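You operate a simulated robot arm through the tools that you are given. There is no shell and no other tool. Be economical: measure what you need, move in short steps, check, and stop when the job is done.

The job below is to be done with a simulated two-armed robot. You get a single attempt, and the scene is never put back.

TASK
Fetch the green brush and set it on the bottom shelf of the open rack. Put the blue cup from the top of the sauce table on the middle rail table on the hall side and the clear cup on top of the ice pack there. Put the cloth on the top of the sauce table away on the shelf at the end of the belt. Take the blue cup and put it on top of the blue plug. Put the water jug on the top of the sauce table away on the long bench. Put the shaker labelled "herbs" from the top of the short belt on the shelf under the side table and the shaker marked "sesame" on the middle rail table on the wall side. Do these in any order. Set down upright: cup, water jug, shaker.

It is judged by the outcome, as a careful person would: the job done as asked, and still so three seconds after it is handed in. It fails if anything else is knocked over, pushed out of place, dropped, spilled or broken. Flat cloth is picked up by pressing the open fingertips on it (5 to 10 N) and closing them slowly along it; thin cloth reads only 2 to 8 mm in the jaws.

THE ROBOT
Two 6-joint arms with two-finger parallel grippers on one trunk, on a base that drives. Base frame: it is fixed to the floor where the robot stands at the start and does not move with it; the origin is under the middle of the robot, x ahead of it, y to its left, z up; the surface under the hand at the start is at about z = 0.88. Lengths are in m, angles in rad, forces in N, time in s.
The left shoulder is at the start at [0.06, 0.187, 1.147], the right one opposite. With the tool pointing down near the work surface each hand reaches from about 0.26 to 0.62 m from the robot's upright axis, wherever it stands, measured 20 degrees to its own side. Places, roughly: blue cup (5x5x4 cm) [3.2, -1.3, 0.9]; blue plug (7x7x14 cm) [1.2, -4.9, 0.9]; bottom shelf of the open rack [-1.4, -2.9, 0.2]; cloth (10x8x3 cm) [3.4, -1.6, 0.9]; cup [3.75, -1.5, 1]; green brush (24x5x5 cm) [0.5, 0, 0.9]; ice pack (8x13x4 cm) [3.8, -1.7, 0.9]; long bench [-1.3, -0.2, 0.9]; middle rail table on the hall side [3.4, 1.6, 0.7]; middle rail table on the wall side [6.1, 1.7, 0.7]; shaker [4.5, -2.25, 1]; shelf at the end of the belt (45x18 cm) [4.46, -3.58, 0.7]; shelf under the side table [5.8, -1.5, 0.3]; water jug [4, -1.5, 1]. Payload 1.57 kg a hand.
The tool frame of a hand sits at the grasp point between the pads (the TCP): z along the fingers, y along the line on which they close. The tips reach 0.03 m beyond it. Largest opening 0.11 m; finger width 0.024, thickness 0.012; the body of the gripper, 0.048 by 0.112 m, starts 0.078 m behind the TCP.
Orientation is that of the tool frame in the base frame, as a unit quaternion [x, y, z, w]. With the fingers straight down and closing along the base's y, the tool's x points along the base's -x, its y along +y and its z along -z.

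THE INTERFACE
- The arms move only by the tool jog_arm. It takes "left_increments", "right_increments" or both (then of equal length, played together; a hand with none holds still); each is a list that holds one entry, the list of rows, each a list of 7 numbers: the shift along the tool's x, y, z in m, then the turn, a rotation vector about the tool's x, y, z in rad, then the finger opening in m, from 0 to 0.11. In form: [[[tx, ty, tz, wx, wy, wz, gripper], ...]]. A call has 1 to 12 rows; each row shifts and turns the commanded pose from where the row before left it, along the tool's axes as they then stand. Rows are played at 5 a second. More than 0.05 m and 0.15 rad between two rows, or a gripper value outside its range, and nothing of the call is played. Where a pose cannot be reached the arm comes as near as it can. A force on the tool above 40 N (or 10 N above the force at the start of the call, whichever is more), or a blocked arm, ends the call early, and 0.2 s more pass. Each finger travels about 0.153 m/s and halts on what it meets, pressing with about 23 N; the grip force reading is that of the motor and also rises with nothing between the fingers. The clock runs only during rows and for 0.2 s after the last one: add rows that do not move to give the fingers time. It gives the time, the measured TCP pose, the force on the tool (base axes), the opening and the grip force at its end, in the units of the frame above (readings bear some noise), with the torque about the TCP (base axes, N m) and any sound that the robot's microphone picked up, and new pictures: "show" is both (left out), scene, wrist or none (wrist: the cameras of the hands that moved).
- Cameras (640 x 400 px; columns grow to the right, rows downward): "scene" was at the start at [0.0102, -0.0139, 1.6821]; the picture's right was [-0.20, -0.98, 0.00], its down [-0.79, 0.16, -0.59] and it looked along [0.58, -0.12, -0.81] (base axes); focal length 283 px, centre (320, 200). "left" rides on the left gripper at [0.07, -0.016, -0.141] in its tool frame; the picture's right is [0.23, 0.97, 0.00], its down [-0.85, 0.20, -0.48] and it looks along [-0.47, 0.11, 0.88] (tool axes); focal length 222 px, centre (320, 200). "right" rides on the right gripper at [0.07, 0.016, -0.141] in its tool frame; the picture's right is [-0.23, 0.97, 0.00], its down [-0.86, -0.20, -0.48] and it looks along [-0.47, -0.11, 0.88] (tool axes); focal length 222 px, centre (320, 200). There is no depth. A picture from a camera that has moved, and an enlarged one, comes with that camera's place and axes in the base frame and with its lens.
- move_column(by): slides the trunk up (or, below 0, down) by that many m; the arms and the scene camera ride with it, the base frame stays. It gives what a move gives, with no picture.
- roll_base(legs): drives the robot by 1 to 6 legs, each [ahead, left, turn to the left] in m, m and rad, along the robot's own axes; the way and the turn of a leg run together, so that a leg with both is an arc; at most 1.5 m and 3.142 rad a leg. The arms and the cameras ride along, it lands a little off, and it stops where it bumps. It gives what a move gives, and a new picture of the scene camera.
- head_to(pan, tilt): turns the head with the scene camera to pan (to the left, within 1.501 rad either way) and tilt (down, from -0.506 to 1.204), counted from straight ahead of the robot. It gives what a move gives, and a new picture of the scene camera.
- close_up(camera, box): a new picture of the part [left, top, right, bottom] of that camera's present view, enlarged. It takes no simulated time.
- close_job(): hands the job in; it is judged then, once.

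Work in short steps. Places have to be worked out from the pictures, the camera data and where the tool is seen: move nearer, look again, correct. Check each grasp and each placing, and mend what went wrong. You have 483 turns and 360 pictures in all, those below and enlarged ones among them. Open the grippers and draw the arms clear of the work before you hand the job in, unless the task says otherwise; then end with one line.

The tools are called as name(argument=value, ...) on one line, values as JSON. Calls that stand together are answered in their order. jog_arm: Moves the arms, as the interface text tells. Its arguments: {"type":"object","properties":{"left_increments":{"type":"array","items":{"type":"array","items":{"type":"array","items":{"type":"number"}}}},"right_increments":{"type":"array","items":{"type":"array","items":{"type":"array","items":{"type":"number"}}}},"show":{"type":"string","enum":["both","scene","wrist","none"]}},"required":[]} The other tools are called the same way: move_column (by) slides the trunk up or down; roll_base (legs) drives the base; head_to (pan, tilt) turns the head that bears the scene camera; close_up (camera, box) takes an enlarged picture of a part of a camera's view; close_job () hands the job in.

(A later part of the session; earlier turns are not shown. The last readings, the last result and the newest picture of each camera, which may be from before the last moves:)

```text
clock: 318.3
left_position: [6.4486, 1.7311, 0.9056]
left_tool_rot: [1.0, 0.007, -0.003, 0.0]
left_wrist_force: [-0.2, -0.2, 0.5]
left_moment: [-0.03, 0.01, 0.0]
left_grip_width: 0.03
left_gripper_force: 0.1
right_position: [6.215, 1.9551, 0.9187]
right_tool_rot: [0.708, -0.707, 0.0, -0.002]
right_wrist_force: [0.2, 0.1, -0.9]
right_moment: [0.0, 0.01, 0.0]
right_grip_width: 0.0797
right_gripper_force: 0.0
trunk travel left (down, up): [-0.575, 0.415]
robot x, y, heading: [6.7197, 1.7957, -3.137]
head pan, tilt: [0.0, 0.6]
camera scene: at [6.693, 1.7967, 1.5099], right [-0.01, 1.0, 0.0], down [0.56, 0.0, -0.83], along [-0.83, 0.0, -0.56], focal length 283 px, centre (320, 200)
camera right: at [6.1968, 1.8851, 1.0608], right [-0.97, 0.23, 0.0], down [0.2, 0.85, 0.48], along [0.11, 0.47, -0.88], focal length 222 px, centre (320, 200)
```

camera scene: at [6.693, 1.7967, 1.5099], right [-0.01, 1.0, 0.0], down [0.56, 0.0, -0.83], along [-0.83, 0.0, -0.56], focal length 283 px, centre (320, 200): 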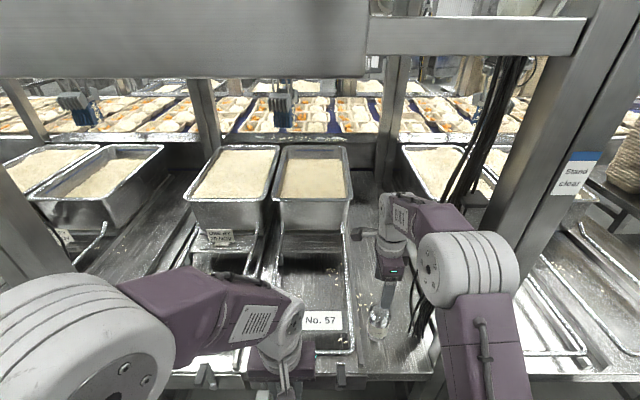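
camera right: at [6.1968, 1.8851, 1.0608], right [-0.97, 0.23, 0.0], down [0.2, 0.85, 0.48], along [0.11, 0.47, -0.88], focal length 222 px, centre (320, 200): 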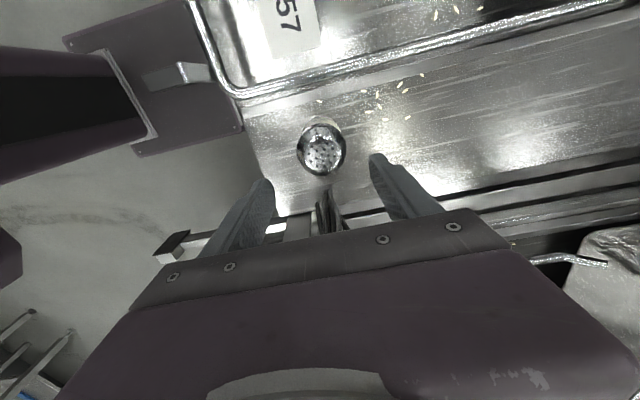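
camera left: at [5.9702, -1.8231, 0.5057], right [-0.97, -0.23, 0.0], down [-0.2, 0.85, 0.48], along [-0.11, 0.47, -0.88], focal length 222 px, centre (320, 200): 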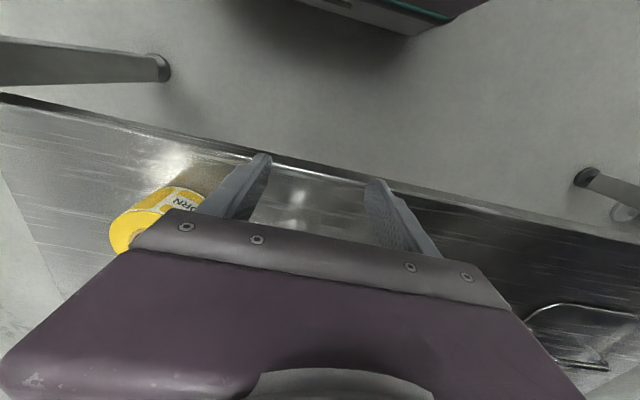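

Sesame stands upright. Withdrawing the hand, then the base.

jog_arm(right_increments=[[[0, -0.02, -0.04, 0, 0, 0, 0.06], [0, -0.045, 0, 0, 0, 0, 0.04], [0, -0.045, 0, 0, 0, 0, 0.03], [0, -0.045, 0, 0, 0, 0, 0.03], [0, -0.045, 0, 0, 0, 0, 0.03], [0, -0.02, 0, 0, 0, 0, 0.03]]], show="none")

roll_base(legs=[[-0.5, 0, 0]])

close_up(camera="scene", box=[280, 130, 460, 300])

move_column(by=0.2)

```text
clock: 319.7
left_position: [6.4487, 1.7318, 0.9059]
left_tool_rot: [1.0, 0.008, -0.003, 0.0]
left_wrist_force: [0.6, -0.2, -0.7]
left_moment: [0.01, -0.01, -0.02]
left_grip_width: 0.03
left_gripper_force: 0.1
right_position: [6.4345, 1.9541, 0.958]
right_tool_rot: [-0.707, 0.707, 0.001, 0.002]
right_wrist_force: [0.4, -0.2, -0.7]
right_moment: [0.02, 0.03, 0.0]
right_grip_width: 0.0298
right_gripper_force: 0.0
trunk travel left (down, up): [-0.575, 0.415]
robot x, y, heading: [6.7218, 1.796, -3.139]
head pan, tilt: [0.0, 0.6]
```

```text
clock: 322.6
left_position: [6.9495, 1.7342, 0.9046]
left_tool_rot: [1.0, 0.006, -0.003, 0.0]
left_wrist_force: [0.3, 0.0, -0.6]
left_moment: [-0.03, 0.0, 0.01]
left_grip_width: 0.03
left_gripper_force: 0.1
right_position: [6.934, 1.9571, 0.9582]
right_tool_rot: [-0.706, 0.708, 0.001, 0.001]
right_wrist_force: [0.2, 0.0, 0.0]
right_moment: [-0.02, 0.01, -0.01]
right_grip_width: 0.0299
right_gripper_force: 0.0
trunk travel left (down, up): [-0.575, 0.415]
robot x, y, heading: [7.2233, 1.7954, -3.142]
head pan, tilt: [0.0, 0.6]
camera scene: at [7.1932, 1.7992, 1.5099], right [0.0, 1.0, 0.0], down [0.56, 0.0, -0.83], along [-0.83, 0.0, -0.56], focal length 283 px, centre (320, 200)
```

scene: 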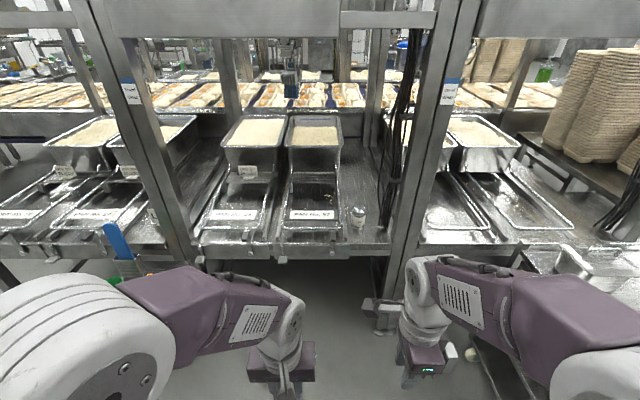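

```text
2.35 times, centred on (370, 215) of scene
camera zoom: at [7.1932, 1.7992, 1.5099], right [0.0, 1.0, 0.0], down [0.56, 0.0, -0.83], along [-0.83, 0.0, -0.56], focal length 667 px, centre (202, 165)
```

zoom: 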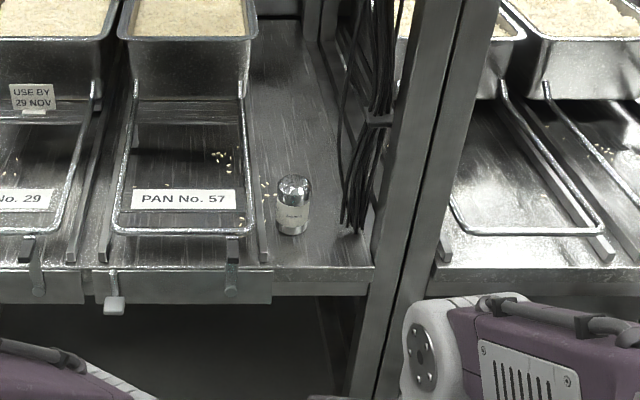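

```text
clock: 324.8
left_position: [6.9497, 1.7342, 1.1056]
left_tool_rot: [1.0, 0.007, -0.003, 0.001]
left_wrist_force: [-0.2, -0.2, 0.0]
left_moment: [0.04, -0.01, 0.03]
left_grip_width: 0.0298
left_gripper_force: 0.1
right_position: [6.934, 1.9571, 1.1567]
right_tool_rot: [-0.706, 0.708, 0.0, 0.002]
right_wrist_force: [-0.3, 0.4, 0.2]
right_moment: [0.03, -0.03, 0.0]
right_grip_width: 0.0299
right_gripper_force: 0.1
trunk travel left (down, up): [-0.775, 0.215]
robot x, y, heading: [7.2203, 1.7945, -3.14]
head pan, tilt: [0.0, 0.6]
```

Sesame is in place. Now back around to the sauce table for the blue cups, retracing the same route.

roll_base(legs=[[0, 0, 1.569], [1.5, 0.0, 0], [1.5, 0, 0], [1.43, 0, 0]])

roll_base(legs=[[0, -1.1, 0], [1.45, 0, 0], [0, 0, -1.571]])

```text
clock: 349.6
left_position: [7.3443, -2.8755, 1.1047]
left_tool_rot: [0.698, 0.716, -0.003, 0.003]
left_wrist_force: [0.0, 0.3, 0.1]
left_moment: [0.01, 0.05, -0.02]
left_grip_width: 0.0297
left_gripper_force: 0.0
right_position: [7.1212, -2.8936, 1.1583]
right_tool_rot: [1.0, 0.006, -0.002, 0.0]
right_wrist_force: [-0.7, 1.0, 0.2]
right_moment: [0.02, -0.02, -0.02]
right_grip_width: 0.03
right_gripper_force: 0.0
trunk travel left (down, up): [-0.775, 0.215]
robot x, y, heading: [7.2752, -2.6021, -1.553]
head pan, tilt: [0.0, 0.6]
camera scene: at [7.2763, -2.631, 1.7099], right [-1.0, -0.02, 0.0], down [-0.01, 0.56, -0.83], along [0.01, -0.83, -0.56], focal length 283 px, centre (320, 200)
```

scene: 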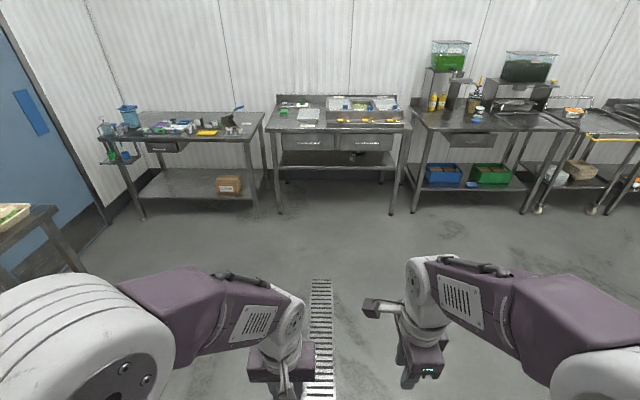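

```text
clock: 365.8
left_position: [5.9096, -4.1134, 1.1047]
left_tool_rot: [1.0, 0.011, -0.003, 0.0]
left_wrist_force: [0.3, -0.7, -0.1]
left_moment: [0.0, 0.01, -0.01]
left_grip_width: 0.0299
left_gripper_force: 0.0
right_position: [5.8918, -3.8914, 1.1584]
right_tool_rot: [0.71, -0.705, -0.001, -0.001]
right_wrist_force: [-0.5, 0.2, 0.8]
right_moment: [-0.01, -0.01, -0.02]
right_grip_width: 0.0299
right_gripper_force: 0.0
trunk travel left (down, up): [-0.775, 0.215]
robot x, y, heading: [6.1832, -4.047, -3.127]
head pan, tilt: [0.0, 0.6]
camera scene: at [6.1518, -4.0465, 1.7099], right [-0.01, 1.0, 0.0], down [0.56, 0.01, -0.83], along [-0.82, -0.01, -0.56], focal length 283 px, centre (320, 200)
```

scene: 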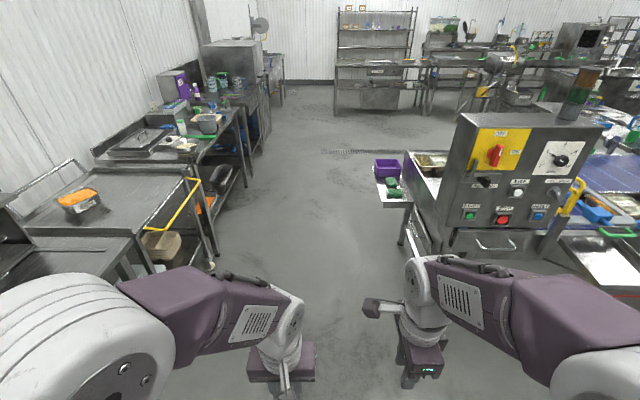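

Corridor clear. Driving west, then north to the west side of the sauce table.

roll_base(legs=[[1.2, 0.1, -0.012], [1.4, 0, 0], [1.05, 0, 0], [0, 0, -1.571]])

head_to(pan=0, tilt=0.4)

```text
clock: 387.4
left_position: [2.4506, -3.8536, 1.1063]
left_tool_rot: [-0.707, 0.707, 0.002, 0.003]
left_wrist_force: [0.3, 0.0, 0.0]
left_moment: [0.03, 0.02, -0.01]
left_grip_width: 0.0298
left_gripper_force: 0.1
right_position: [2.6745, -3.8435, 1.1574]
right_tool_rot: [0.008, 1.0, -0.001, 0.002]
right_wrist_force: [1.3, 0.7, 0.3]
right_moment: [0.01, 0.02, -0.01]
right_grip_width: 0.0302
right_gripper_force: 0.1
trunk travel left (down, up): [-0.775, 0.215]
robot x, y, heading: [2.5119, -4.1283, 1.559]
head pan, tilt: [0.0, 0.6]
camera scene: at [2.5108, -4.0995, 1.7099], right [1.0, -0.01, 0.0], down [-0.01, -0.56, -0.83], along [0.01, 0.83, -0.56], focal length 283 px, centre (320, 200)
```

scene: 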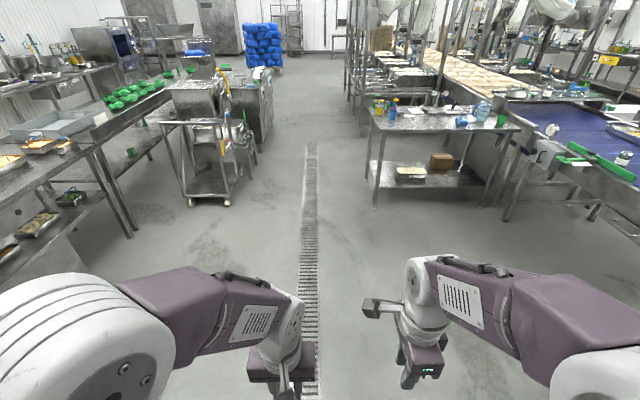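

```text
clock: 388.1
left_position: [2.4511, -3.855, 1.1052]
left_tool_rot: [0.708, -0.707, -0.002, -0.002]
left_wrist_force: [0.6, 0.6, 0.5]
left_moment: [0.0, -0.02, 0.04]
left_grip_width: 0.0299
left_gripper_force: 0.0
right_position: [2.6749, -3.843, 1.1585]
right_tool_rot: [0.008, 1.0, -0.002, 0.002]
right_wrist_force: [-0.1, 0.8, -0.6]
right_moment: [0.03, 0.0, -0.02]
right_grip_width: 0.0302
right_gripper_force: 0.0
trunk travel left (down, up): [-0.775, 0.215]
robot x, y, heading: [2.5117, -4.1297, 1.559]
head pan, tilt: [0.0, 0.4]
camera scene: at [2.5109, -4.0953, 1.7281], right [1.0, -0.01, 0.0], down [0.0, -0.39, -0.92], along [0.01, 0.92, -0.39], focal length 283 px, centre (320, 200)
```

scene: 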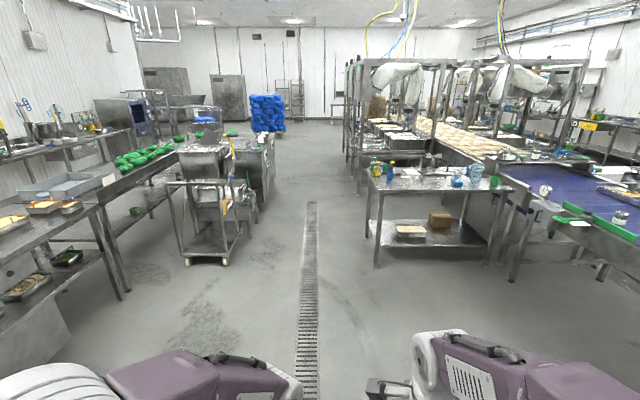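

The corridor along the drain is clear. Moving up, turning to face the sauce table from the west, and turning the right gripper back.

roll_base(legs=[[1.4, 0, 0.01], [1.25, 0, 0], [0, 0, -1.571]])

jog_arm(right_increments=[[[0, 0, 0, 0, 0, -0.15, 0.03], [0, 0, 0, 0, 0, -0.15, 0.03], [0, 0, 0, 0, 0, -0.15, 0.03], [0, 0, 0, 0, 0, -0.15, 0.03], [0, 0, 0, 0, 0, -0.15, 0.03], [0, 0, 0, 0, 0, -0.15, 0.03], [0, 0, 0, 0, 0, -0.15, 0.03], [0, 0, 0, 0, 0, -0.15, 0.03], [0, 0, 0, 0, 0, -0.15, 0.03], [0, 0, 0, 0, 0, -0.15, 0.03], [0, 0, 0, 0, 0, -0.07, 0.03]]], show="none")

head_to(pan=0, tilt=0.7)

```text
clock: 404.7
left_position: [2.7967, -1.4263, 1.1054]
left_tool_rot: [-0.009, 1.0, 0.0, 0.003]
left_wrist_force: [-0.5, 0.1, 1.0]
left_moment: [0.02, -0.02, -0.01]
left_grip_width: 0.0301
left_gripper_force: 0.0
right_position: [2.811, -1.6501, 1.1588]
right_tool_rot: [0.706, 0.708, -0.002, 0.001]
right_wrist_force: [0.2, 0.0, -0.1]
right_moment: [-0.04, 0.01, 0.0]
right_grip_width: 0.0301
right_gripper_force: 0.0
trunk travel left (down, up): [-0.775, 0.215]
robot x, y, heading: [2.5209, -1.4937, 0.004]
head pan, tilt: [0.0, 0.4]
camera scene: at [2.5545, -1.4909, 1.7282], right [0.01, -1.0, 0.0], down [-0.39, 0.0, -0.92], along [0.92, 0.01, -0.39], focal length 283 px, centre (320, 200)
```

scene: 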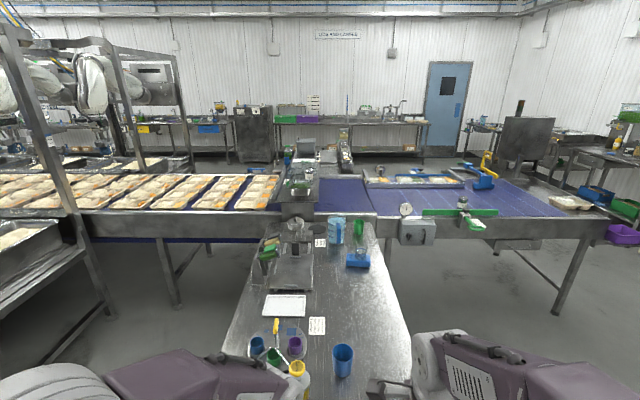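

```text
clock: 407.1
left_position: [2.7962, -1.4265, 1.1057]
left_tool_rot: [-0.008, 1.0, 0.0, 0.004]
left_wrist_force: [0.3, -0.6, 0.3]
left_moment: [0.01, 0.0, 0.0]
left_grip_width: 0.0303
left_gripper_force: 0.2
right_position: [2.8126, -1.6493, 1.1579]
right_tool_rot: [-0.001, 1.0, -0.002, -0.001]
right_wrist_force: [-0.3, 0.9, -0.6]
right_moment: [0.02, -0.03, 0.0]
right_grip_width: 0.03
right_gripper_force: 0.1
trunk travel left (down, up): [-0.775, 0.215]
robot x, y, heading: [2.5218, -1.4897, 0.005]
head pan, tilt: [0.0, 0.4]
```

```text
clock: 407.9
left_position: [2.7959, -1.4258, 1.1043]
left_tool_rot: [-0.008, 1.0, 0.0, 0.004]
left_wrist_force: [-0.3, -0.5, -0.6]
left_moment: [-0.02, 0.02, 0.01]
left_grip_width: 0.0298
left_gripper_force: 0.0
right_position: [2.813, -1.6492, 1.1581]
right_tool_rot: [-0.001, 1.0, -0.002, -0.001]
right_wrist_force: [0.4, 0.6, 0.1]
right_moment: [0.01, 0.01, 0.0]
right_grip_width: 0.0302
right_gripper_force: 0.0
trunk travel left (down, up): [-0.775, 0.215]
robot x, y, heading: [2.5246, -1.4928, 0.006]
head pan, tilt: [0.0, 0.7]
camera scene: at [2.5468, -1.4911, 1.7014], right [0.01, -1.0, 0.0], down [-0.64, -0.01, -0.77], along [0.77, 0.01, -0.64], focal length 283 px, centre (320, 200)
```

scene: 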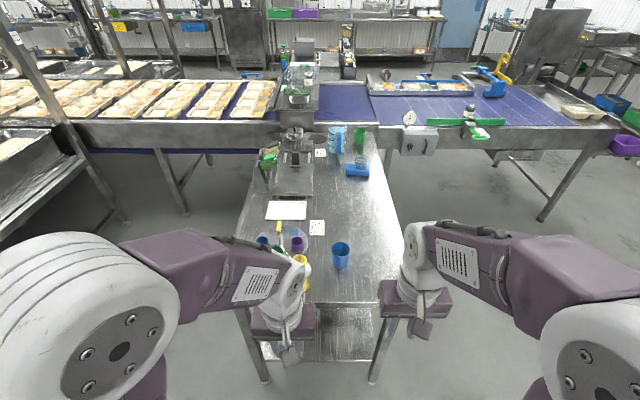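

close_up(camera="scene", box=[240, 180, 400, 310])

```text
3.08 times, centred on (320, 245) of scene
camera zoom: at [2.5468, -1.4911, 1.7014], right [0.01, -1.0, 0.0], down [-0.64, -0.01, -0.77], along [0.77, 0.01, -0.64], focal length 872 px, centre (320, 62)
```

zoom: 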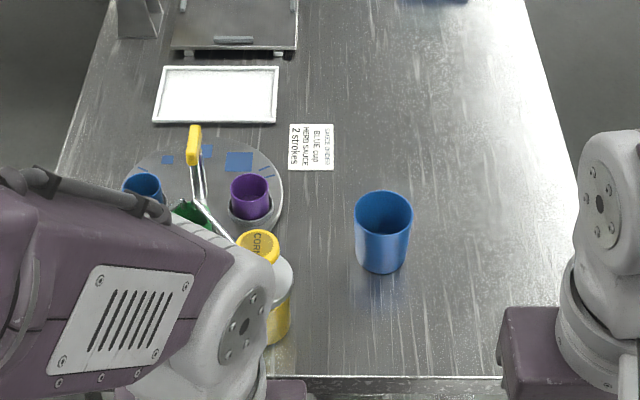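

The large blue cup is at (3.20,−1.558), about 6.6 cm wide with its rim at z≈0.935. The small blue cup sits in the dial near (3.255,−1.27), beside a yellow T-handle at (3.27,−1.336). I'll raise the left hand, turn it 90° so it closes along x, then roll up to the table.

jog_arm(left_increments=[[[0, 0.02, -0.04, 0, 0, 0.15, 0.06], [0, 0.02, -0.04, 0, 0, 0.15, 0.07], [0, 0.02, -0.02, 0, 0, 0.15, 0.075], [0, 0, 0, 0, 0, 0.15, 0.075], [0, 0, 0, 0, 0, 0.15, 0.075], [0, 0, 0, 0, 0, 0.15, 0.075], [0, 0, 0, 0, 0, 0.15, 0.075], [0, 0, 0, 0, 0, 0.15, 0.075], [0, 0, 0, 0, 0, 0.15, 0.075], [0, 0, 0, 0, 0, 0.15, 0.075], [0, 0, 0, 0, 0, 0.07, 0.075]]], show="none")

roll_base(legs=[[0.26, 0, 0]])

jog_arm(right_increments=[[[-0.03, 0.02, 0, 0, 0, 0, 0.06], [-0.03, 0.025, 0.02, 0, 0, 0, 0.08], [-0.03, 0.025, 0.03, 0, 0, 0, 0.085], [-0.03, 0.015, 0.03, 0, 0, 0, 0.085], [-0.01, 0.007, 0.03, 0, 0, 0, 0.085]]])

```text
clock: 410.3
left_position: [2.8043, -1.3667, 1.2048]
left_tool_rot: [0.701, 0.713, 0.003, 0.003]
left_wrist_force: [-0.1, -0.2, 0.3]
left_moment: [0.0, -0.01, 0.03]
left_grip_width: 0.0753
left_gripper_force: 0.0
right_position: [2.8131, -1.6489, 1.1578]
right_tool_rot: [-0.001, 1.0, -0.002, -0.001]
right_wrist_force: [0.9, -0.4, -0.1]
right_moment: [-0.01, 0.02, 0.0]
right_grip_width: 0.0299
right_gripper_force: 0.0
trunk travel left (down, up): [-0.775, 0.215]
robot x, y, heading: [2.5236, -1.4933, 0.008]
head pan, tilt: [0.0, 0.7]
```

```text
clock: 412.2
left_position: [3.0633, -1.3643, 1.2062]
left_tool_rot: [0.699, 0.715, 0.004, 0.004]
left_wrist_force: [-0.8, -0.4, 0.2]
left_moment: [0.03, -0.03, 0.02]
left_grip_width: 0.0751
left_gripper_force: 0.0
right_position: [3.0724, -1.6471, 1.1585]
right_tool_rot: [-0.001, 1.0, -0.002, 0.0]
right_wrist_force: [0.0, -0.7, 0.6]
right_moment: [0.01, 0.0, 0.01]
right_grip_width: 0.03
right_gripper_force: 0.1
trunk travel left (down, up): [-0.775, 0.215]
robot x, y, heading: [2.7813, -1.49, 0.008]
head pan, tilt: [0.0, 0.7]
camera scene: at [2.8061, -1.4885, 1.7013], right [0.01, -1.0, 0.0], down [-0.64, -0.01, -0.77], along [0.77, 0.01, -0.64], focal length 283 px, centre (320, 200)
```

scene: 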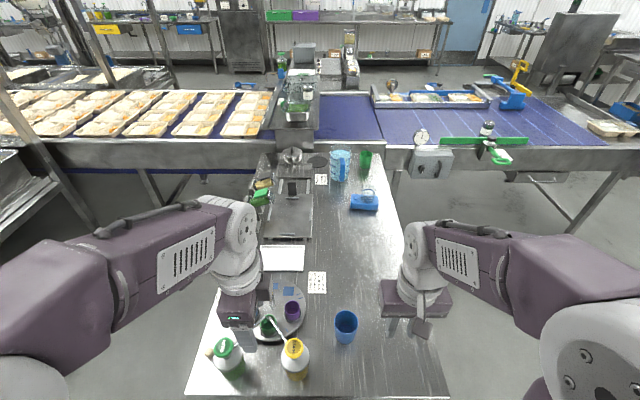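

```text
clock: 413.4
left_position: [3.0663, -1.3637, 1.2052]
left_tool_rot: [0.7, 0.714, 0.003, 0.002]
left_wrist_force: [0.2, -0.1, 0.4]
left_moment: [0.0, 0.03, 0.02]
left_grip_width: 0.0748
left_gripper_force: 0.0
right_position: [3.204, -1.554, 1.0471]
right_tool_rot: [-0.002, 1.0, -0.002, 0.0]
right_wrist_force: [0.0, 0.3, -0.7]
right_moment: [-0.01, 0.02, 0.01]
right_grip_width: 0.0851
right_gripper_force: 0.0
trunk travel left (down, up): [-0.775, 0.215]
robot x, y, heading: [2.7831, -1.4877, 0.008]
head pan, tilt: [0.0, 0.7]
camera scene: at [2.8091, -1.4883, 1.7013], right [0.01, -1.0, 0.0], down [-0.64, -0.01, -0.76], along [0.76, 0.01, -0.64], focal length 283 px, centre (320, 200)
camera right: at [3.1335, -1.5363, 1.1878], right [0.22, 0.97, 0.0], down [0.86, -0.19, 0.48], along [0.47, -0.11, -0.88], focal length 222 px, centre (320, 200)
```

scene: 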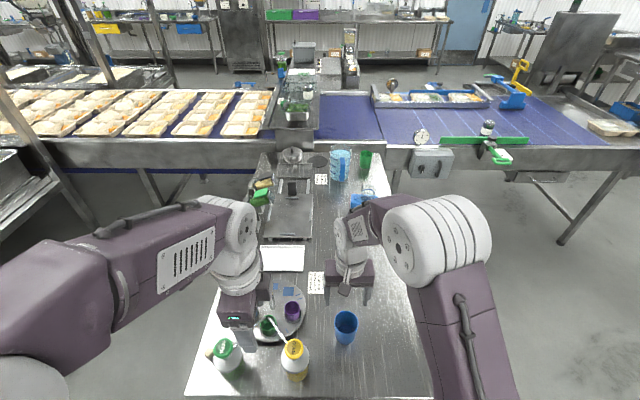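
right: 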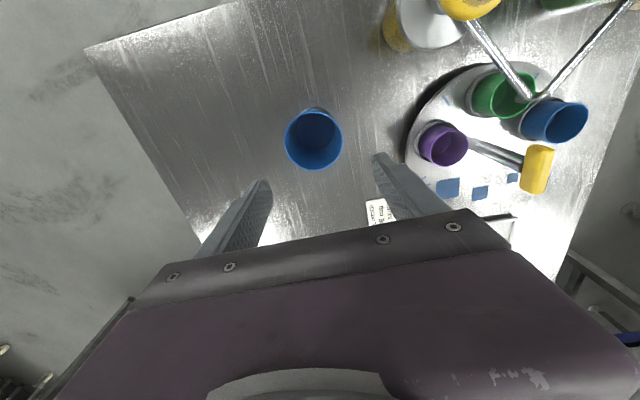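

The blue cup is at (3.19,−1.557). Descending around it.

jog_arm(right_increments=[[[0.014, -0.003, 0.03, 0, 0, 0, 0.085], [0, 0, 0.04, 0, 0, 0, 0.085], [0, 0, 0.04, 0, 0, 0, 0.085], [0, 0, 0.03, 0, 0, 0, 0.085], [0, 0, 0, 0, 0, 0, 0.085]]], show="wrist")

```text
clock: 414.6
left_position: [3.0654, -1.3636, 1.2053]
left_tool_rot: [0.7, 0.714, 0.003, 0.001]
left_wrist_force: [-0.5, 0.1, 0.2]
left_moment: [0.0, 0.02, 0.0]
left_grip_width: 0.0751
left_gripper_force: 0.0
right_position: [3.1909, -1.5578, 0.9073]
right_tool_rot: [-0.001, 1.0, -0.001, 0.0]
right_wrist_force: [0.3, -0.4, 0.1]
right_moment: [-0.01, 0.03, 0.0]
right_grip_width: 0.0851
right_gripper_force: 0.0
trunk travel left (down, up): [-0.775, 0.215]
robot x, y, heading: [2.7865, -1.4866, 0.013]
head pan, tilt: [0.0, 0.7]
camera right: at [3.1194, -1.5414, 1.0486], right [0.22, 0.97, 0.0], down [0.86, -0.2, 0.48], along [0.47, -0.11, -0.88], focal length 222 px, centre (320, 200)
```

right: 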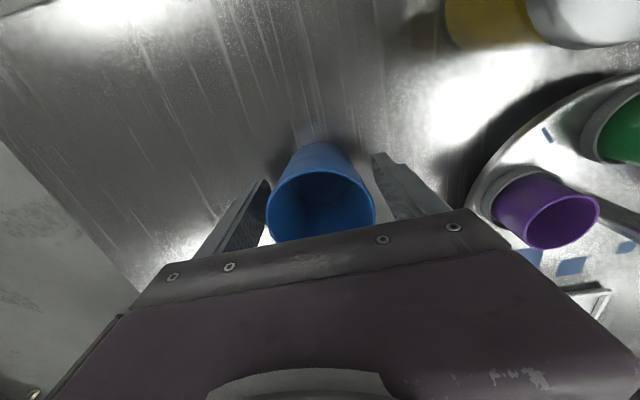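

Centred. Closing and lifting the large blue cup.

jog_arm(right_increments=[[[0, 0, 0, 0, 0, 0, 0.07], [0, 0, 0, 0, 0, 0, 0.06], [0, 0, 0, 0, 0, 0, 0.052], [0, 0, 0, 0, 0, 0, 0.048], [0, 0, 0, 0, 0, 0, 0.048]]], show="none")

jog_arm(right_increments=[[[0, 0, -0.03, 0, 0, 0, 0.048], [0, 0, -0.04, 0, 0, 0, 0.048], [0, 0, -0.045, 0, 0, 0, 0.048], [0, 0, -0.045, 0, 0, 0, 0.048], [0, 0, -0.045, 0, 0, 0, 0.048], [0.045, -0.02, 0, 0, 0, 0, 0.048], [0.045, -0.02, 0, 0, 0, 0, 0.048], [0.03, -0.02, 0, 0, 0, 0, 0.048]]])

```text
clock: 415.8
left_position: [3.0649, -1.3637, 1.2038]
left_tool_rot: [0.7, 0.715, 0.002, 0.002]
left_wrist_force: [0.0, 0.4, 0.5]
left_moment: [-0.01, 0.02, 0.02]
left_grip_width: 0.0751
left_gripper_force: 0.1
right_position: [3.1907, -1.5569, 0.9073]
right_tool_rot: [-0.002, 1.0, -0.002, 0.0]
right_wrist_force: [-0.6, -0.4, 0.0]
right_moment: [-0.03, 0.0, -0.03]
right_grip_width: 0.0659
right_gripper_force: 23.1
trunk travel left (down, up): [-0.775, 0.215]
robot x, y, heading: [2.782, -1.4901, 0.007]
head pan, tilt: [0.0, 0.7]
```

```text
clock: 417.6
left_position: [3.0636, -1.3632, 1.2053]
left_tool_rot: [0.7, 0.715, 0.003, 0.002]
left_wrist_force: [-0.3, 0.1, 0.3]
left_moment: [0.01, 0.0, -0.04]
left_grip_width: 0.0751
left_gripper_force: 0.0
right_position: [3.0692, -1.6172, 1.1131]
right_tool_rot: [-0.001, 1.0, -0.001, 0.001]
right_wrist_force: [0.8, 0.1, 0.3]
right_moment: [0.0, -0.02, 0.01]
right_grip_width: 0.0659
right_gripper_force: 23.3
trunk travel left (down, up): [-0.775, 0.215]
robot x, y, heading: [2.785, -1.4886, 0.005]
head pan, tilt: [0.0, 0.7]
camera scene: at [2.8071, -1.4892, 1.7013], right [0.01, -1.0, 0.0], down [-0.64, -0.01, -0.77], along [0.77, 0.01, -0.64], focal length 283 px, centre (320, 200)
camera right: at [2.9977, -1.6014, 1.2545], right [0.22, 0.97, 0.0], down [0.86, -0.2, 0.48], along [0.47, -0.11, -0.88], focal length 222 px, centre (320, 200)
```

scene: 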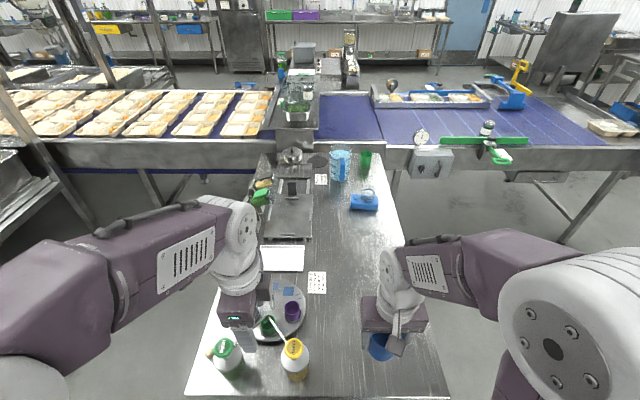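
right: 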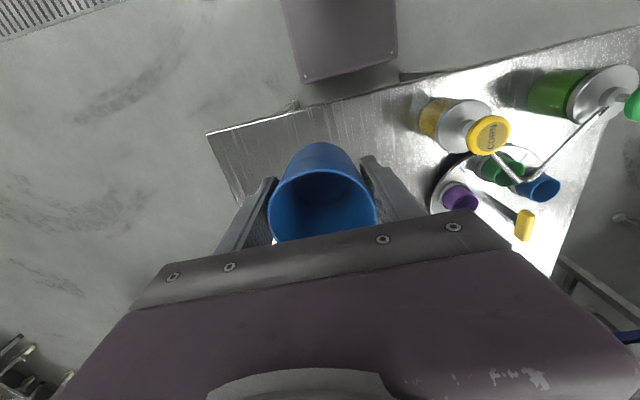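

Large cup held. Now moving the left hand above the small blue cup at (3.243,−1.277).

jog_arm(left_increments=[[[0.02, 0.04, 0, 0, 0, 0, 0.075], [0.02, 0.04, 0, 0, 0, 0, 0.075], [0.02, 0.04, 0, 0, 0, 0, 0.075], [0.02, 0.04, 0, 0, 0, 0, 0.075], [0.006, 0.02, 0.03, 0, 0, 0, 0.075], [0, 0, 0.045, 0, 0, 0, 0.075], [0, 0, 0.045, 0, 0, 0, 0.075]]])

```text
clock: 419.2
left_position: [3.2452, -1.2745, 1.0857]
left_tool_rot: [0.7, 0.715, 0.003, 0.002]
left_wrist_force: [0.2, 0.9, 0.3]
left_moment: [0.0, 0.02, 0.04]
left_grip_width: 0.0749
left_gripper_force: 0.0
right_position: [3.0714, -1.6171, 1.1128]
right_tool_rot: [-0.001, 1.0, -0.001, -0.001]
right_wrist_force: [-0.9, 0.4, 0.2]
right_moment: [0.01, 0.06, 0.01]
right_grip_width: 0.0663
right_gripper_force: 22.9
trunk travel left (down, up): [-0.775, 0.215]
robot x, y, heading: [2.7861, -1.489, 0.01]
head pan, tilt: [0.0, 0.7]
camera scene: at [2.81, -1.488, 1.7013], right [0.01, -1.0, 0.0], down [-0.64, -0.01, -0.76], along [0.76, 0.01, -0.65], focal length 283 px, centre (320, 200)
camera left: at [3.2259, -1.2033, 1.2257], right [0.97, 0.25, 0.01], down [0.21, -0.85, 0.48], along [0.12, -0.46, -0.88], focal length 222 px, centre (320, 200)
```

scene: 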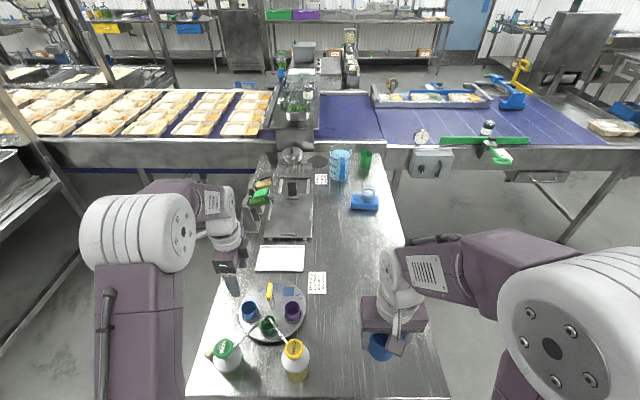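
left: 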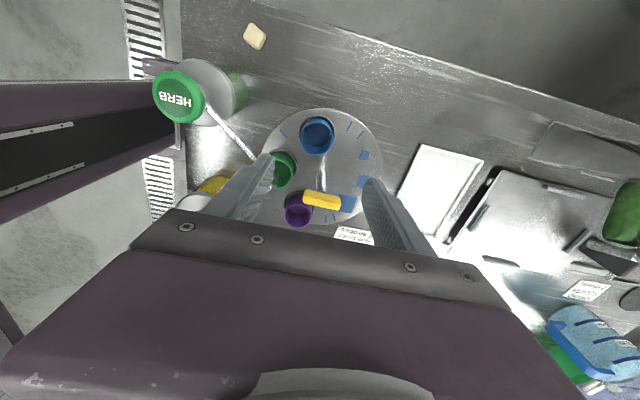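

close_up(camera="left", box=[240, 90, 400, 230])

close_up(camera="scene", box=[200, 260, 340, 380])

```text
2.86 times, centred on (320, 160) of left
camera zoom: at [3.2259, -1.2033, 1.2257], right [0.97, 0.25, 0.01], down [0.21, -0.85, 0.48], along [0.12, -0.46, -0.88], focal length 635 px, centre (320, 314)
```

zoom: 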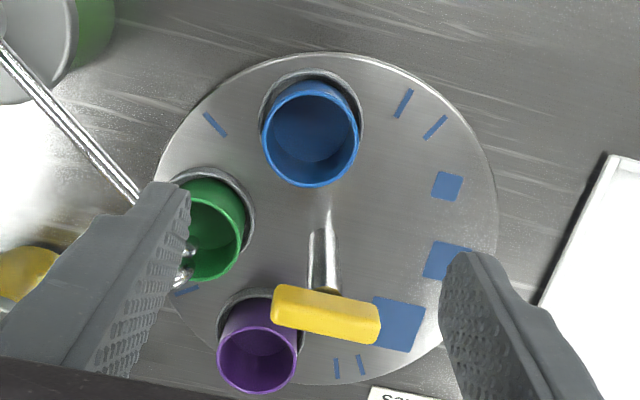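

```text
3.33 times, centred on (270, 320) of scene
camera zoom: at [2.81, -1.488, 1.7013], right [0.01, -1.0, 0.0], down [-0.64, -0.01, -0.76], along [0.76, 0.01, -0.65], focal length 945 px, centre (487, -200)
```

zoom: 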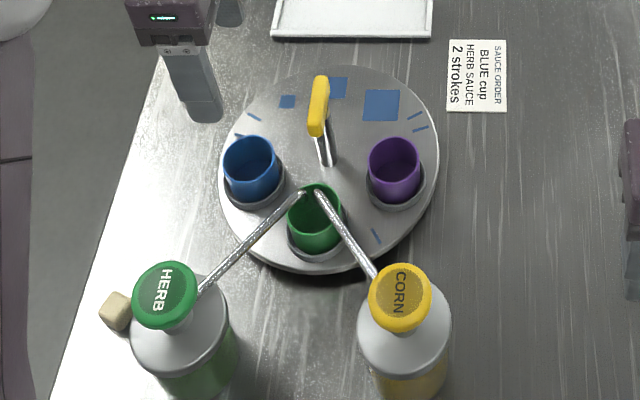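

The small cup's rim is at (3.241,−1.272), z≈0.91. To keep the gripper away from the herb spout and the T-handle, I'll yaw it about 25° and then descend to z≈0.92.

jog_arm(left_increments=[[[0.004, -0.004, 0, 0, 0, 0.147, 0.068], [0, 0, 0, 0, 0, 0.147, 0.068], [0, 0, 0, 0, 0, 0.147, 0.068], [0, 0, 0.03, 0, 0, 0, 0.068], [0, 0, 0.03, 0, 0, 0, 0.068], [0, 0, 0.03, 0, 0, 0, 0.068], [0, 0, 0, 0, 0, 0, 0.068]]])

close_up(camera="left", box=[200, 80, 440, 240])

close_up(camera="scene", box=[200, 230, 340, 380])

```text
clock: 420.8
left_position: [3.2397, -1.2712, 0.9952]
left_tool_rot: [0.839, 0.545, 0.003, 0.002]
left_wrist_force: [-0.1, 0.3, -0.3]
left_moment: [0.0, 0.02, 0.01]
left_grip_width: 0.068
left_gripper_force: 0.0
right_position: [3.0698, -1.6176, 1.1135]
right_tool_rot: [-0.001, 1.0, -0.002, 0.0]
right_wrist_force: [-0.4, -0.2, -0.7]
right_moment: [-0.01, -0.03, -0.02]
right_grip_width: 0.066
right_gripper_force: 23.0
trunk travel left (down, up): [-0.775, 0.215]
robot x, y, heading: [2.7831, -1.4875, 0.009]
head pan, tilt: [0.0, 0.7]
camera scene: at [2.808, -1.4885, 1.7013], right [0.01, -1.0, 0.0], down [-0.64, -0.01, -0.77], along [0.76, 0.01, -0.64], focal length 283 px, centre (320, 200)
camera left: at [3.2521, -1.1994, 1.1371], right [0.98, -0.19, 0.01], down [-0.17, -0.86, 0.48], along [-0.08, -0.47, -0.88], focal length 222 px, centre (320, 200)
```

scene: 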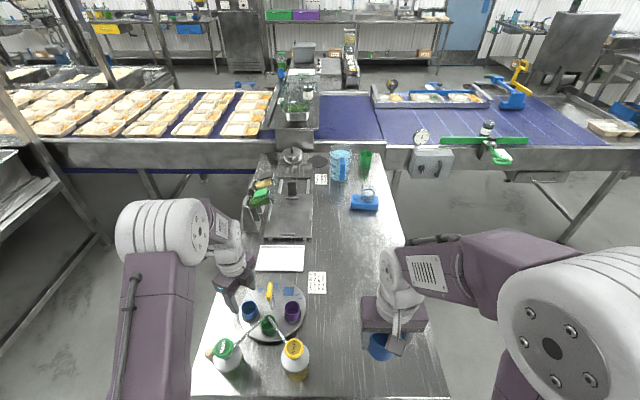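
left: 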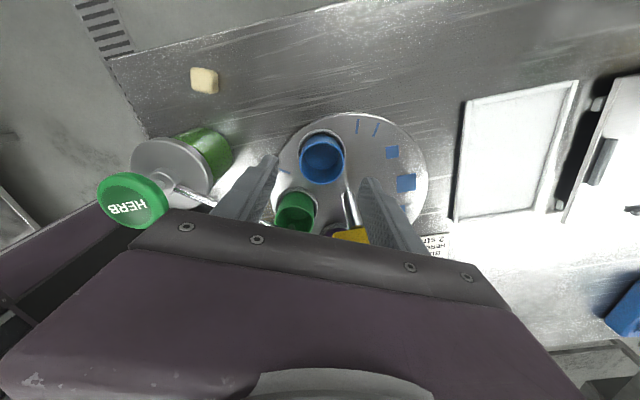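

```text
2.50 times, centred on (320, 160) of left
camera zoom: at [3.2521, -1.1994, 1.1371], right [0.98, -0.19, 0.01], down [-0.17, -0.86, 0.48], along [-0.08, -0.47, -0.88], focal length 555 px, centre (320, 300)
```

zoom: 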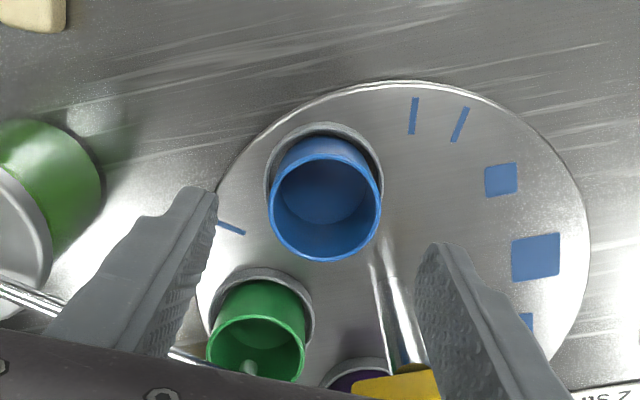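

```text
2.67 times, centred on (270, 305) of scene
camera zoom: at [2.808, -1.4885, 1.7013], right [0.01, -1.0, 0.0], down [-0.64, -0.01, -0.77], along [0.76, 0.01, -0.64], focal length 756 px, centre (453, -80)
```

zoom: 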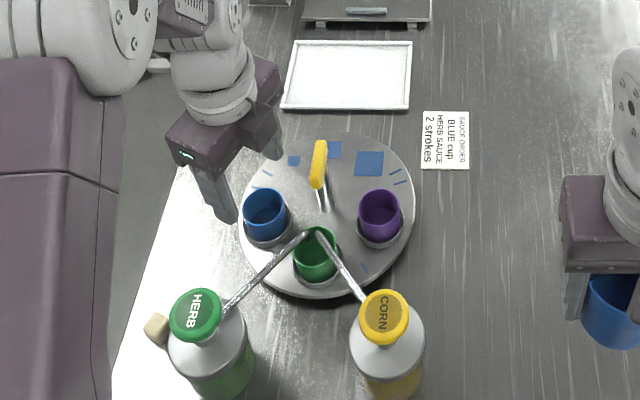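

The grip line clears both. Descending carefully the last 7.5 cm.

jog_arm(left_increments=[[[-0.002, 0.003, 0.02, 0, 0, 0, 0.068], [0, 0, 0.02, 0, 0, 0, 0.068], [0, 0, 0.015, 0, 0, 0, 0.068], [0, 0, 0.015, 0, 0, 0, 0.068], [0, 0, 0, 0, 0, 0, 0.068]]])

close_up(camera="left", box=[200, 80, 440, 240])

close_up(camera="scene", box=[200, 260, 320, 360])

```text
clock: 422.0
left_position: [3.2434, -1.2738, 0.9281]
left_tool_rot: [0.839, 0.545, 0.004, 0.002]
left_wrist_force: [0.3, -0.2, -0.2]
left_moment: [-0.02, -0.01, 0.0]
left_grip_width: 0.0678
left_gripper_force: 0.1
right_position: [3.0702, -1.6183, 1.1143]
right_tool_rot: [-0.001, 1.0, -0.002, 0.0]
right_wrist_force: [0.3, -0.4, 0.5]
right_moment: [0.04, -0.03, -0.01]
right_grip_width: 0.066
right_gripper_force: 23.4
trunk travel left (down, up): [-0.775, 0.215]
robot x, y, heading: [2.7826, -1.4908, 0.01]
head pan, tilt: [0.0, 0.7]
camera scene: at [2.8081, -1.4885, 1.7013], right [0.01, -1.0, 0.0], down [-0.64, -0.01, -0.77], along [0.76, 0.01, -0.64], focal length 283 px, centre (320, 200)
camera left: at [3.2554, -1.2022, 1.0668], right [0.98, -0.19, 0.01], down [-0.17, -0.86, 0.48], along [-0.08, -0.47, -0.88], focal length 222 px, centre (320, 200)
```

scene: 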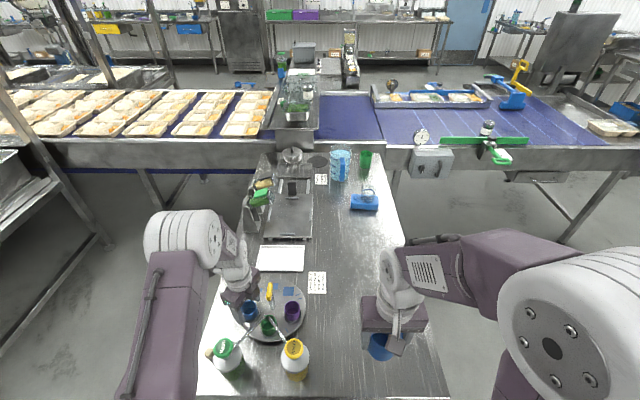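
left: 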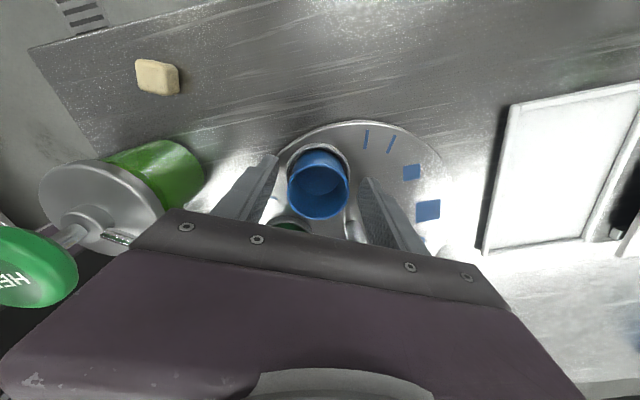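

```text
2.50 times, centred on (320, 160) of left
camera zoom: at [3.2554, -1.2022, 1.0668], right [0.98, -0.19, 0.01], down [-0.17, -0.86, 0.48], along [-0.08, -0.47, -0.88], focal length 555 px, centre (320, 300)
```

zoom: 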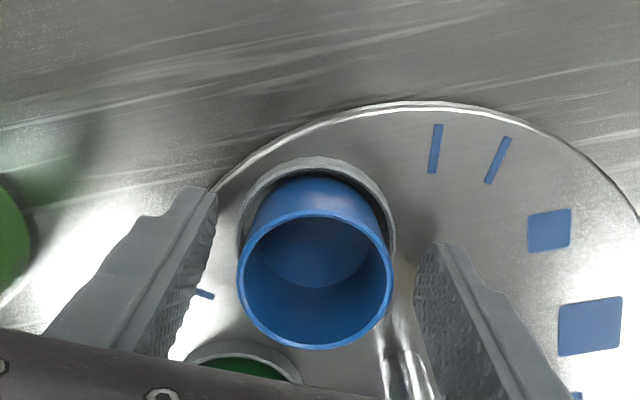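

```text
4.00 times, centred on (260, 310) of scene
camera zoom: at [2.8081, -1.4885, 1.7013], right [0.01, -1.0, 0.0], down [-0.64, -0.01, -0.77], along [0.76, 0.01, -0.64], focal length 1134 px, centre (560, -240)
```

zoom: 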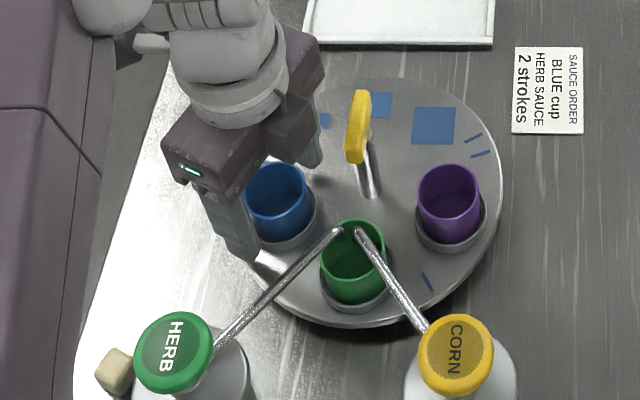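

Aligned and clear. Lowering 8 mm and closing.

jog_arm(left_increments=[[[0, 0, 0.008, 0, 0, 0, 0.068], [0, 0, 0, 0, 0, 0, 0.058], [0, 0, 0, 0, 0, 0, 0.05], [0, 0, 0, 0, 0, 0, 0.043], [0, 0, 0, 0, 0, 0, 0.036], [0, 0, 0, 0, 0, 0, 0.034]]], show="wrist")

```text
clock: 423.4
left_position: [3.2422, -1.273, 0.9191]
left_tool_rot: [0.838, 0.545, 0.003, 0.003]
left_wrist_force: [-3.0, 6.5, 1.2]
left_moment: [0.23, 0.18, -0.11]
left_grip_width: 0.0496
left_gripper_force: 9.0
right_position: [3.0695, -1.617, 1.1127]
right_tool_rot: [-0.001, 1.0, -0.001, 0.0]
right_wrist_force: [0.7, 0.5, -0.4]
right_moment: [-0.02, 0.0, 0.02]
right_grip_width: 0.066
right_gripper_force: 23.2
trunk travel left (down, up): [-0.775, 0.215]
robot x, y, heading: [2.785, -1.4873, 0.016]
head pan, tilt: [0.0, 0.7]
camera left: at [3.2547, -1.2012, 1.0592], right [0.98, -0.19, 0.01], down [-0.17, -0.86, 0.48], along [-0.08, -0.47, -0.88], focal length 222 px, centre (320, 200)
```

left: 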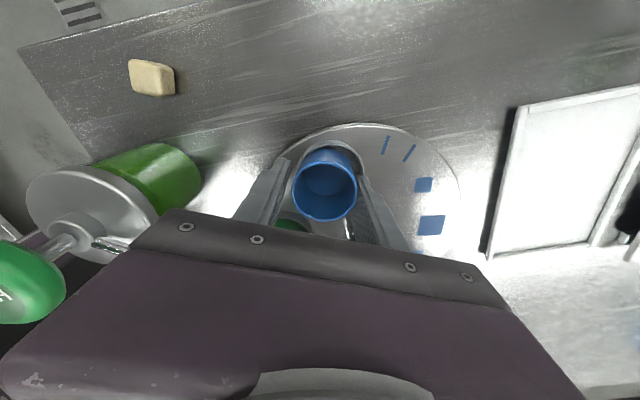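

jog_arm(left_increments=[[[0, 0, 0, 0, 0, 0, 0.03], [0, 0, 0, 0, 0, 0, 0.03], [0, 0, 0, 0, 0, 0, 0.03]]], show="none")

close_up(camera="left", box=[200, 80, 480, 260])

```text
clock: 424.2
left_position: [3.2437, -1.2727, 0.9194]
left_tool_rot: [0.839, 0.545, 0.002, 0.003]
left_wrist_force: [-3.2, 5.5, 2.7]
left_moment: [0.2, 0.19, -0.09]
left_grip_width: 0.0497
left_gripper_force: 11.0
right_position: [3.0694, -1.6163, 1.1133]
right_tool_rot: [-0.002, 1.0, -0.003, 0.0]
right_wrist_force: [0.2, 0.1, -0.8]
right_moment: [0.03, 0.01, 0.0]
right_grip_width: 0.0662
right_gripper_force: 23.0
trunk travel left (down, up): [-0.775, 0.215]
robot x, y, heading: [2.7813, -1.4896, 0.007]
head pan, tilt: [0.0, 0.7]
```

```text
2.22 times, centred on (340, 170) of left
camera zoom: at [3.2548, -1.2013, 1.0592], right [0.98, -0.19, 0.01], down [-0.17, -0.86, 0.48], along [-0.08, -0.47, -0.88], focal length 494 px, centre (276, 267)
```

zoom: 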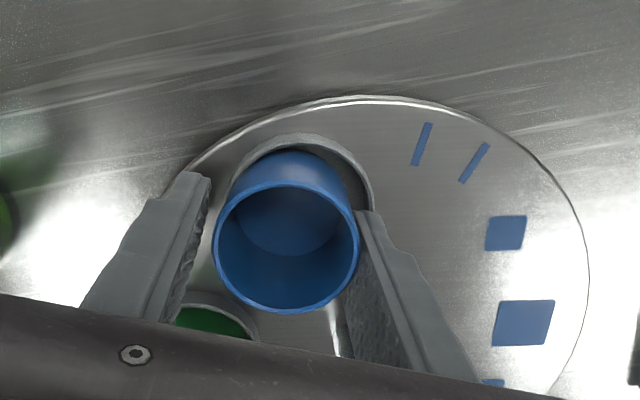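

Only the right finger is loaded, so the cup sits about 3 mm off centre along the closing axis. Shifting the hand 3 mm toward that side to balance the grip.

jog_arm(left_increments=[[[0, 0.0015, 0, 0, 0, 0, 0.03], [0, 0.0015, 0, 0, 0, 0, 0.03], [0, 0, 0, 0, 0, 0, 0.03]]], show="none")

close_up(camera="left", box=[200, 80, 480, 260])

```text
clock: 425.0
left_position: [3.2453, -1.2729, 0.9192]
left_tool_rot: [0.839, 0.544, 0.003, 0.002]
left_wrist_force: [-6.0, 8.8, 3.5]
left_moment: [0.33, 0.24, -0.14]
left_grip_width: 0.0496
left_gripper_force: 11.5
right_position: [3.0691, -1.6151, 1.1137]
right_tool_rot: [-0.002, 1.0, -0.002, -0.001]
right_wrist_force: [-0.6, -0.2, -0.8]
right_moment: [-0.05, -0.01, -0.01]
right_grip_width: 0.0658
right_gripper_force: 23.5
trunk travel left (down, up): [-0.775, 0.215]
robot x, y, heading: [2.7844, -1.4889, 0.009]
head pan, tilt: [0.0, 0.7]
```

```text
2.22 times, centred on (340, 170) of left
camera zoom: at [3.2568, -1.2021, 1.0587], right [0.98, -0.19, 0.01], down [-0.17, -0.86, 0.48], along [-0.08, -0.47, -0.88], focal length 494 px, centre (276, 267)
```

zoom: 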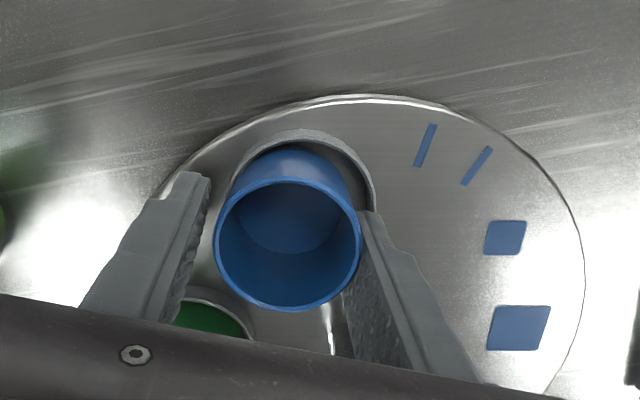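

The force grew, so the other finger is the loaded one. Shifting back 6 mm the other way.

jog_arm(left_increments=[[[0, -0.002, 0, 0, 0, 0, 0.03], [0, -0.002, 0, 0, 0, 0, 0.03], [0, -0.002, 0, 0, 0, 0, 0.03], [0, 0, 0, 0, 0, 0, 0.03]]], show="none")

```text
clock: 426.0
left_position: [3.2411, -1.2736, 0.9191]
left_tool_rot: [0.839, 0.544, 0.003, 0.003]
left_wrist_force: [2.7, -5.6, 4.4]
left_moment: [-0.12, 0.03, 0.06]
left_grip_width: 0.0494
left_gripper_force: 11.0
right_position: [3.0703, -1.6177, 1.1128]
right_tool_rot: [-0.001, 1.0, -0.001, -0.002]
right_wrist_force: [-1.0, 0.0, 0.6]
right_moment: [0.01, -0.01, 0.01]
right_grip_width: 0.0658
right_gripper_force: 22.8
trunk travel left (down, up): [-0.775, 0.215]
robot x, y, heading: [2.7867, -1.4895, 0.01]
head pan, tilt: [0.0, 0.7]
```

Now reversed. Shifting back 2 mm to the middle and lifting slightly.

jog_arm(left_increments=[[[0, 0.0022, 0, 0, 0, 0, 0.03], [0, 0, 0, 0, 0, 0, 0.025], [0, 0, -0.006, 0, 0, 0, 0.025], [0, 0, -0.008, 0, 0, 0, 0.025]]], show="none")

close_up(camera="left", box=[200, 80, 480, 260])

```text
clock: 427.0
left_position: [3.2407, -1.2733, 0.933]
left_tool_rot: [0.839, 0.544, 0.005, 0.002]
left_wrist_force: [-0.1, -1.2, -0.1]
left_moment: [0.0, -0.02, 0.01]
left_grip_width: 0.0438
left_gripper_force: 23.1
right_position: [3.0675, -1.6173, 1.1138]
right_tool_rot: [-0.001, 1.0, -0.001, 0.0]
right_wrist_force: [0.2, -0.4, -0.4]
right_moment: [0.01, -0.03, 0.01]
right_grip_width: 0.0659
right_gripper_force: 22.9
trunk travel left (down, up): [-0.775, 0.215]
robot x, y, heading: [2.7848, -1.4885, 0.009]
head pan, tilt: [0.0, 0.7]
```

```text
2.22 times, centred on (340, 170) of left
camera zoom: at [3.2532, -1.2029, 1.0739], right [0.98, -0.19, 0.01], down [-0.17, -0.86, 0.48], along [-0.08, -0.47, -0.88], focal length 494 px, centre (276, 267)
```

zoom: 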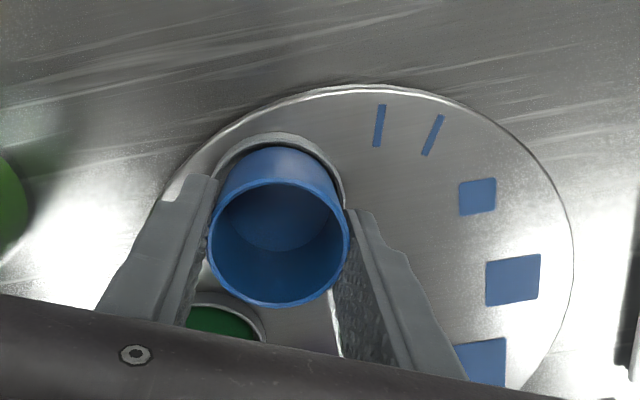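

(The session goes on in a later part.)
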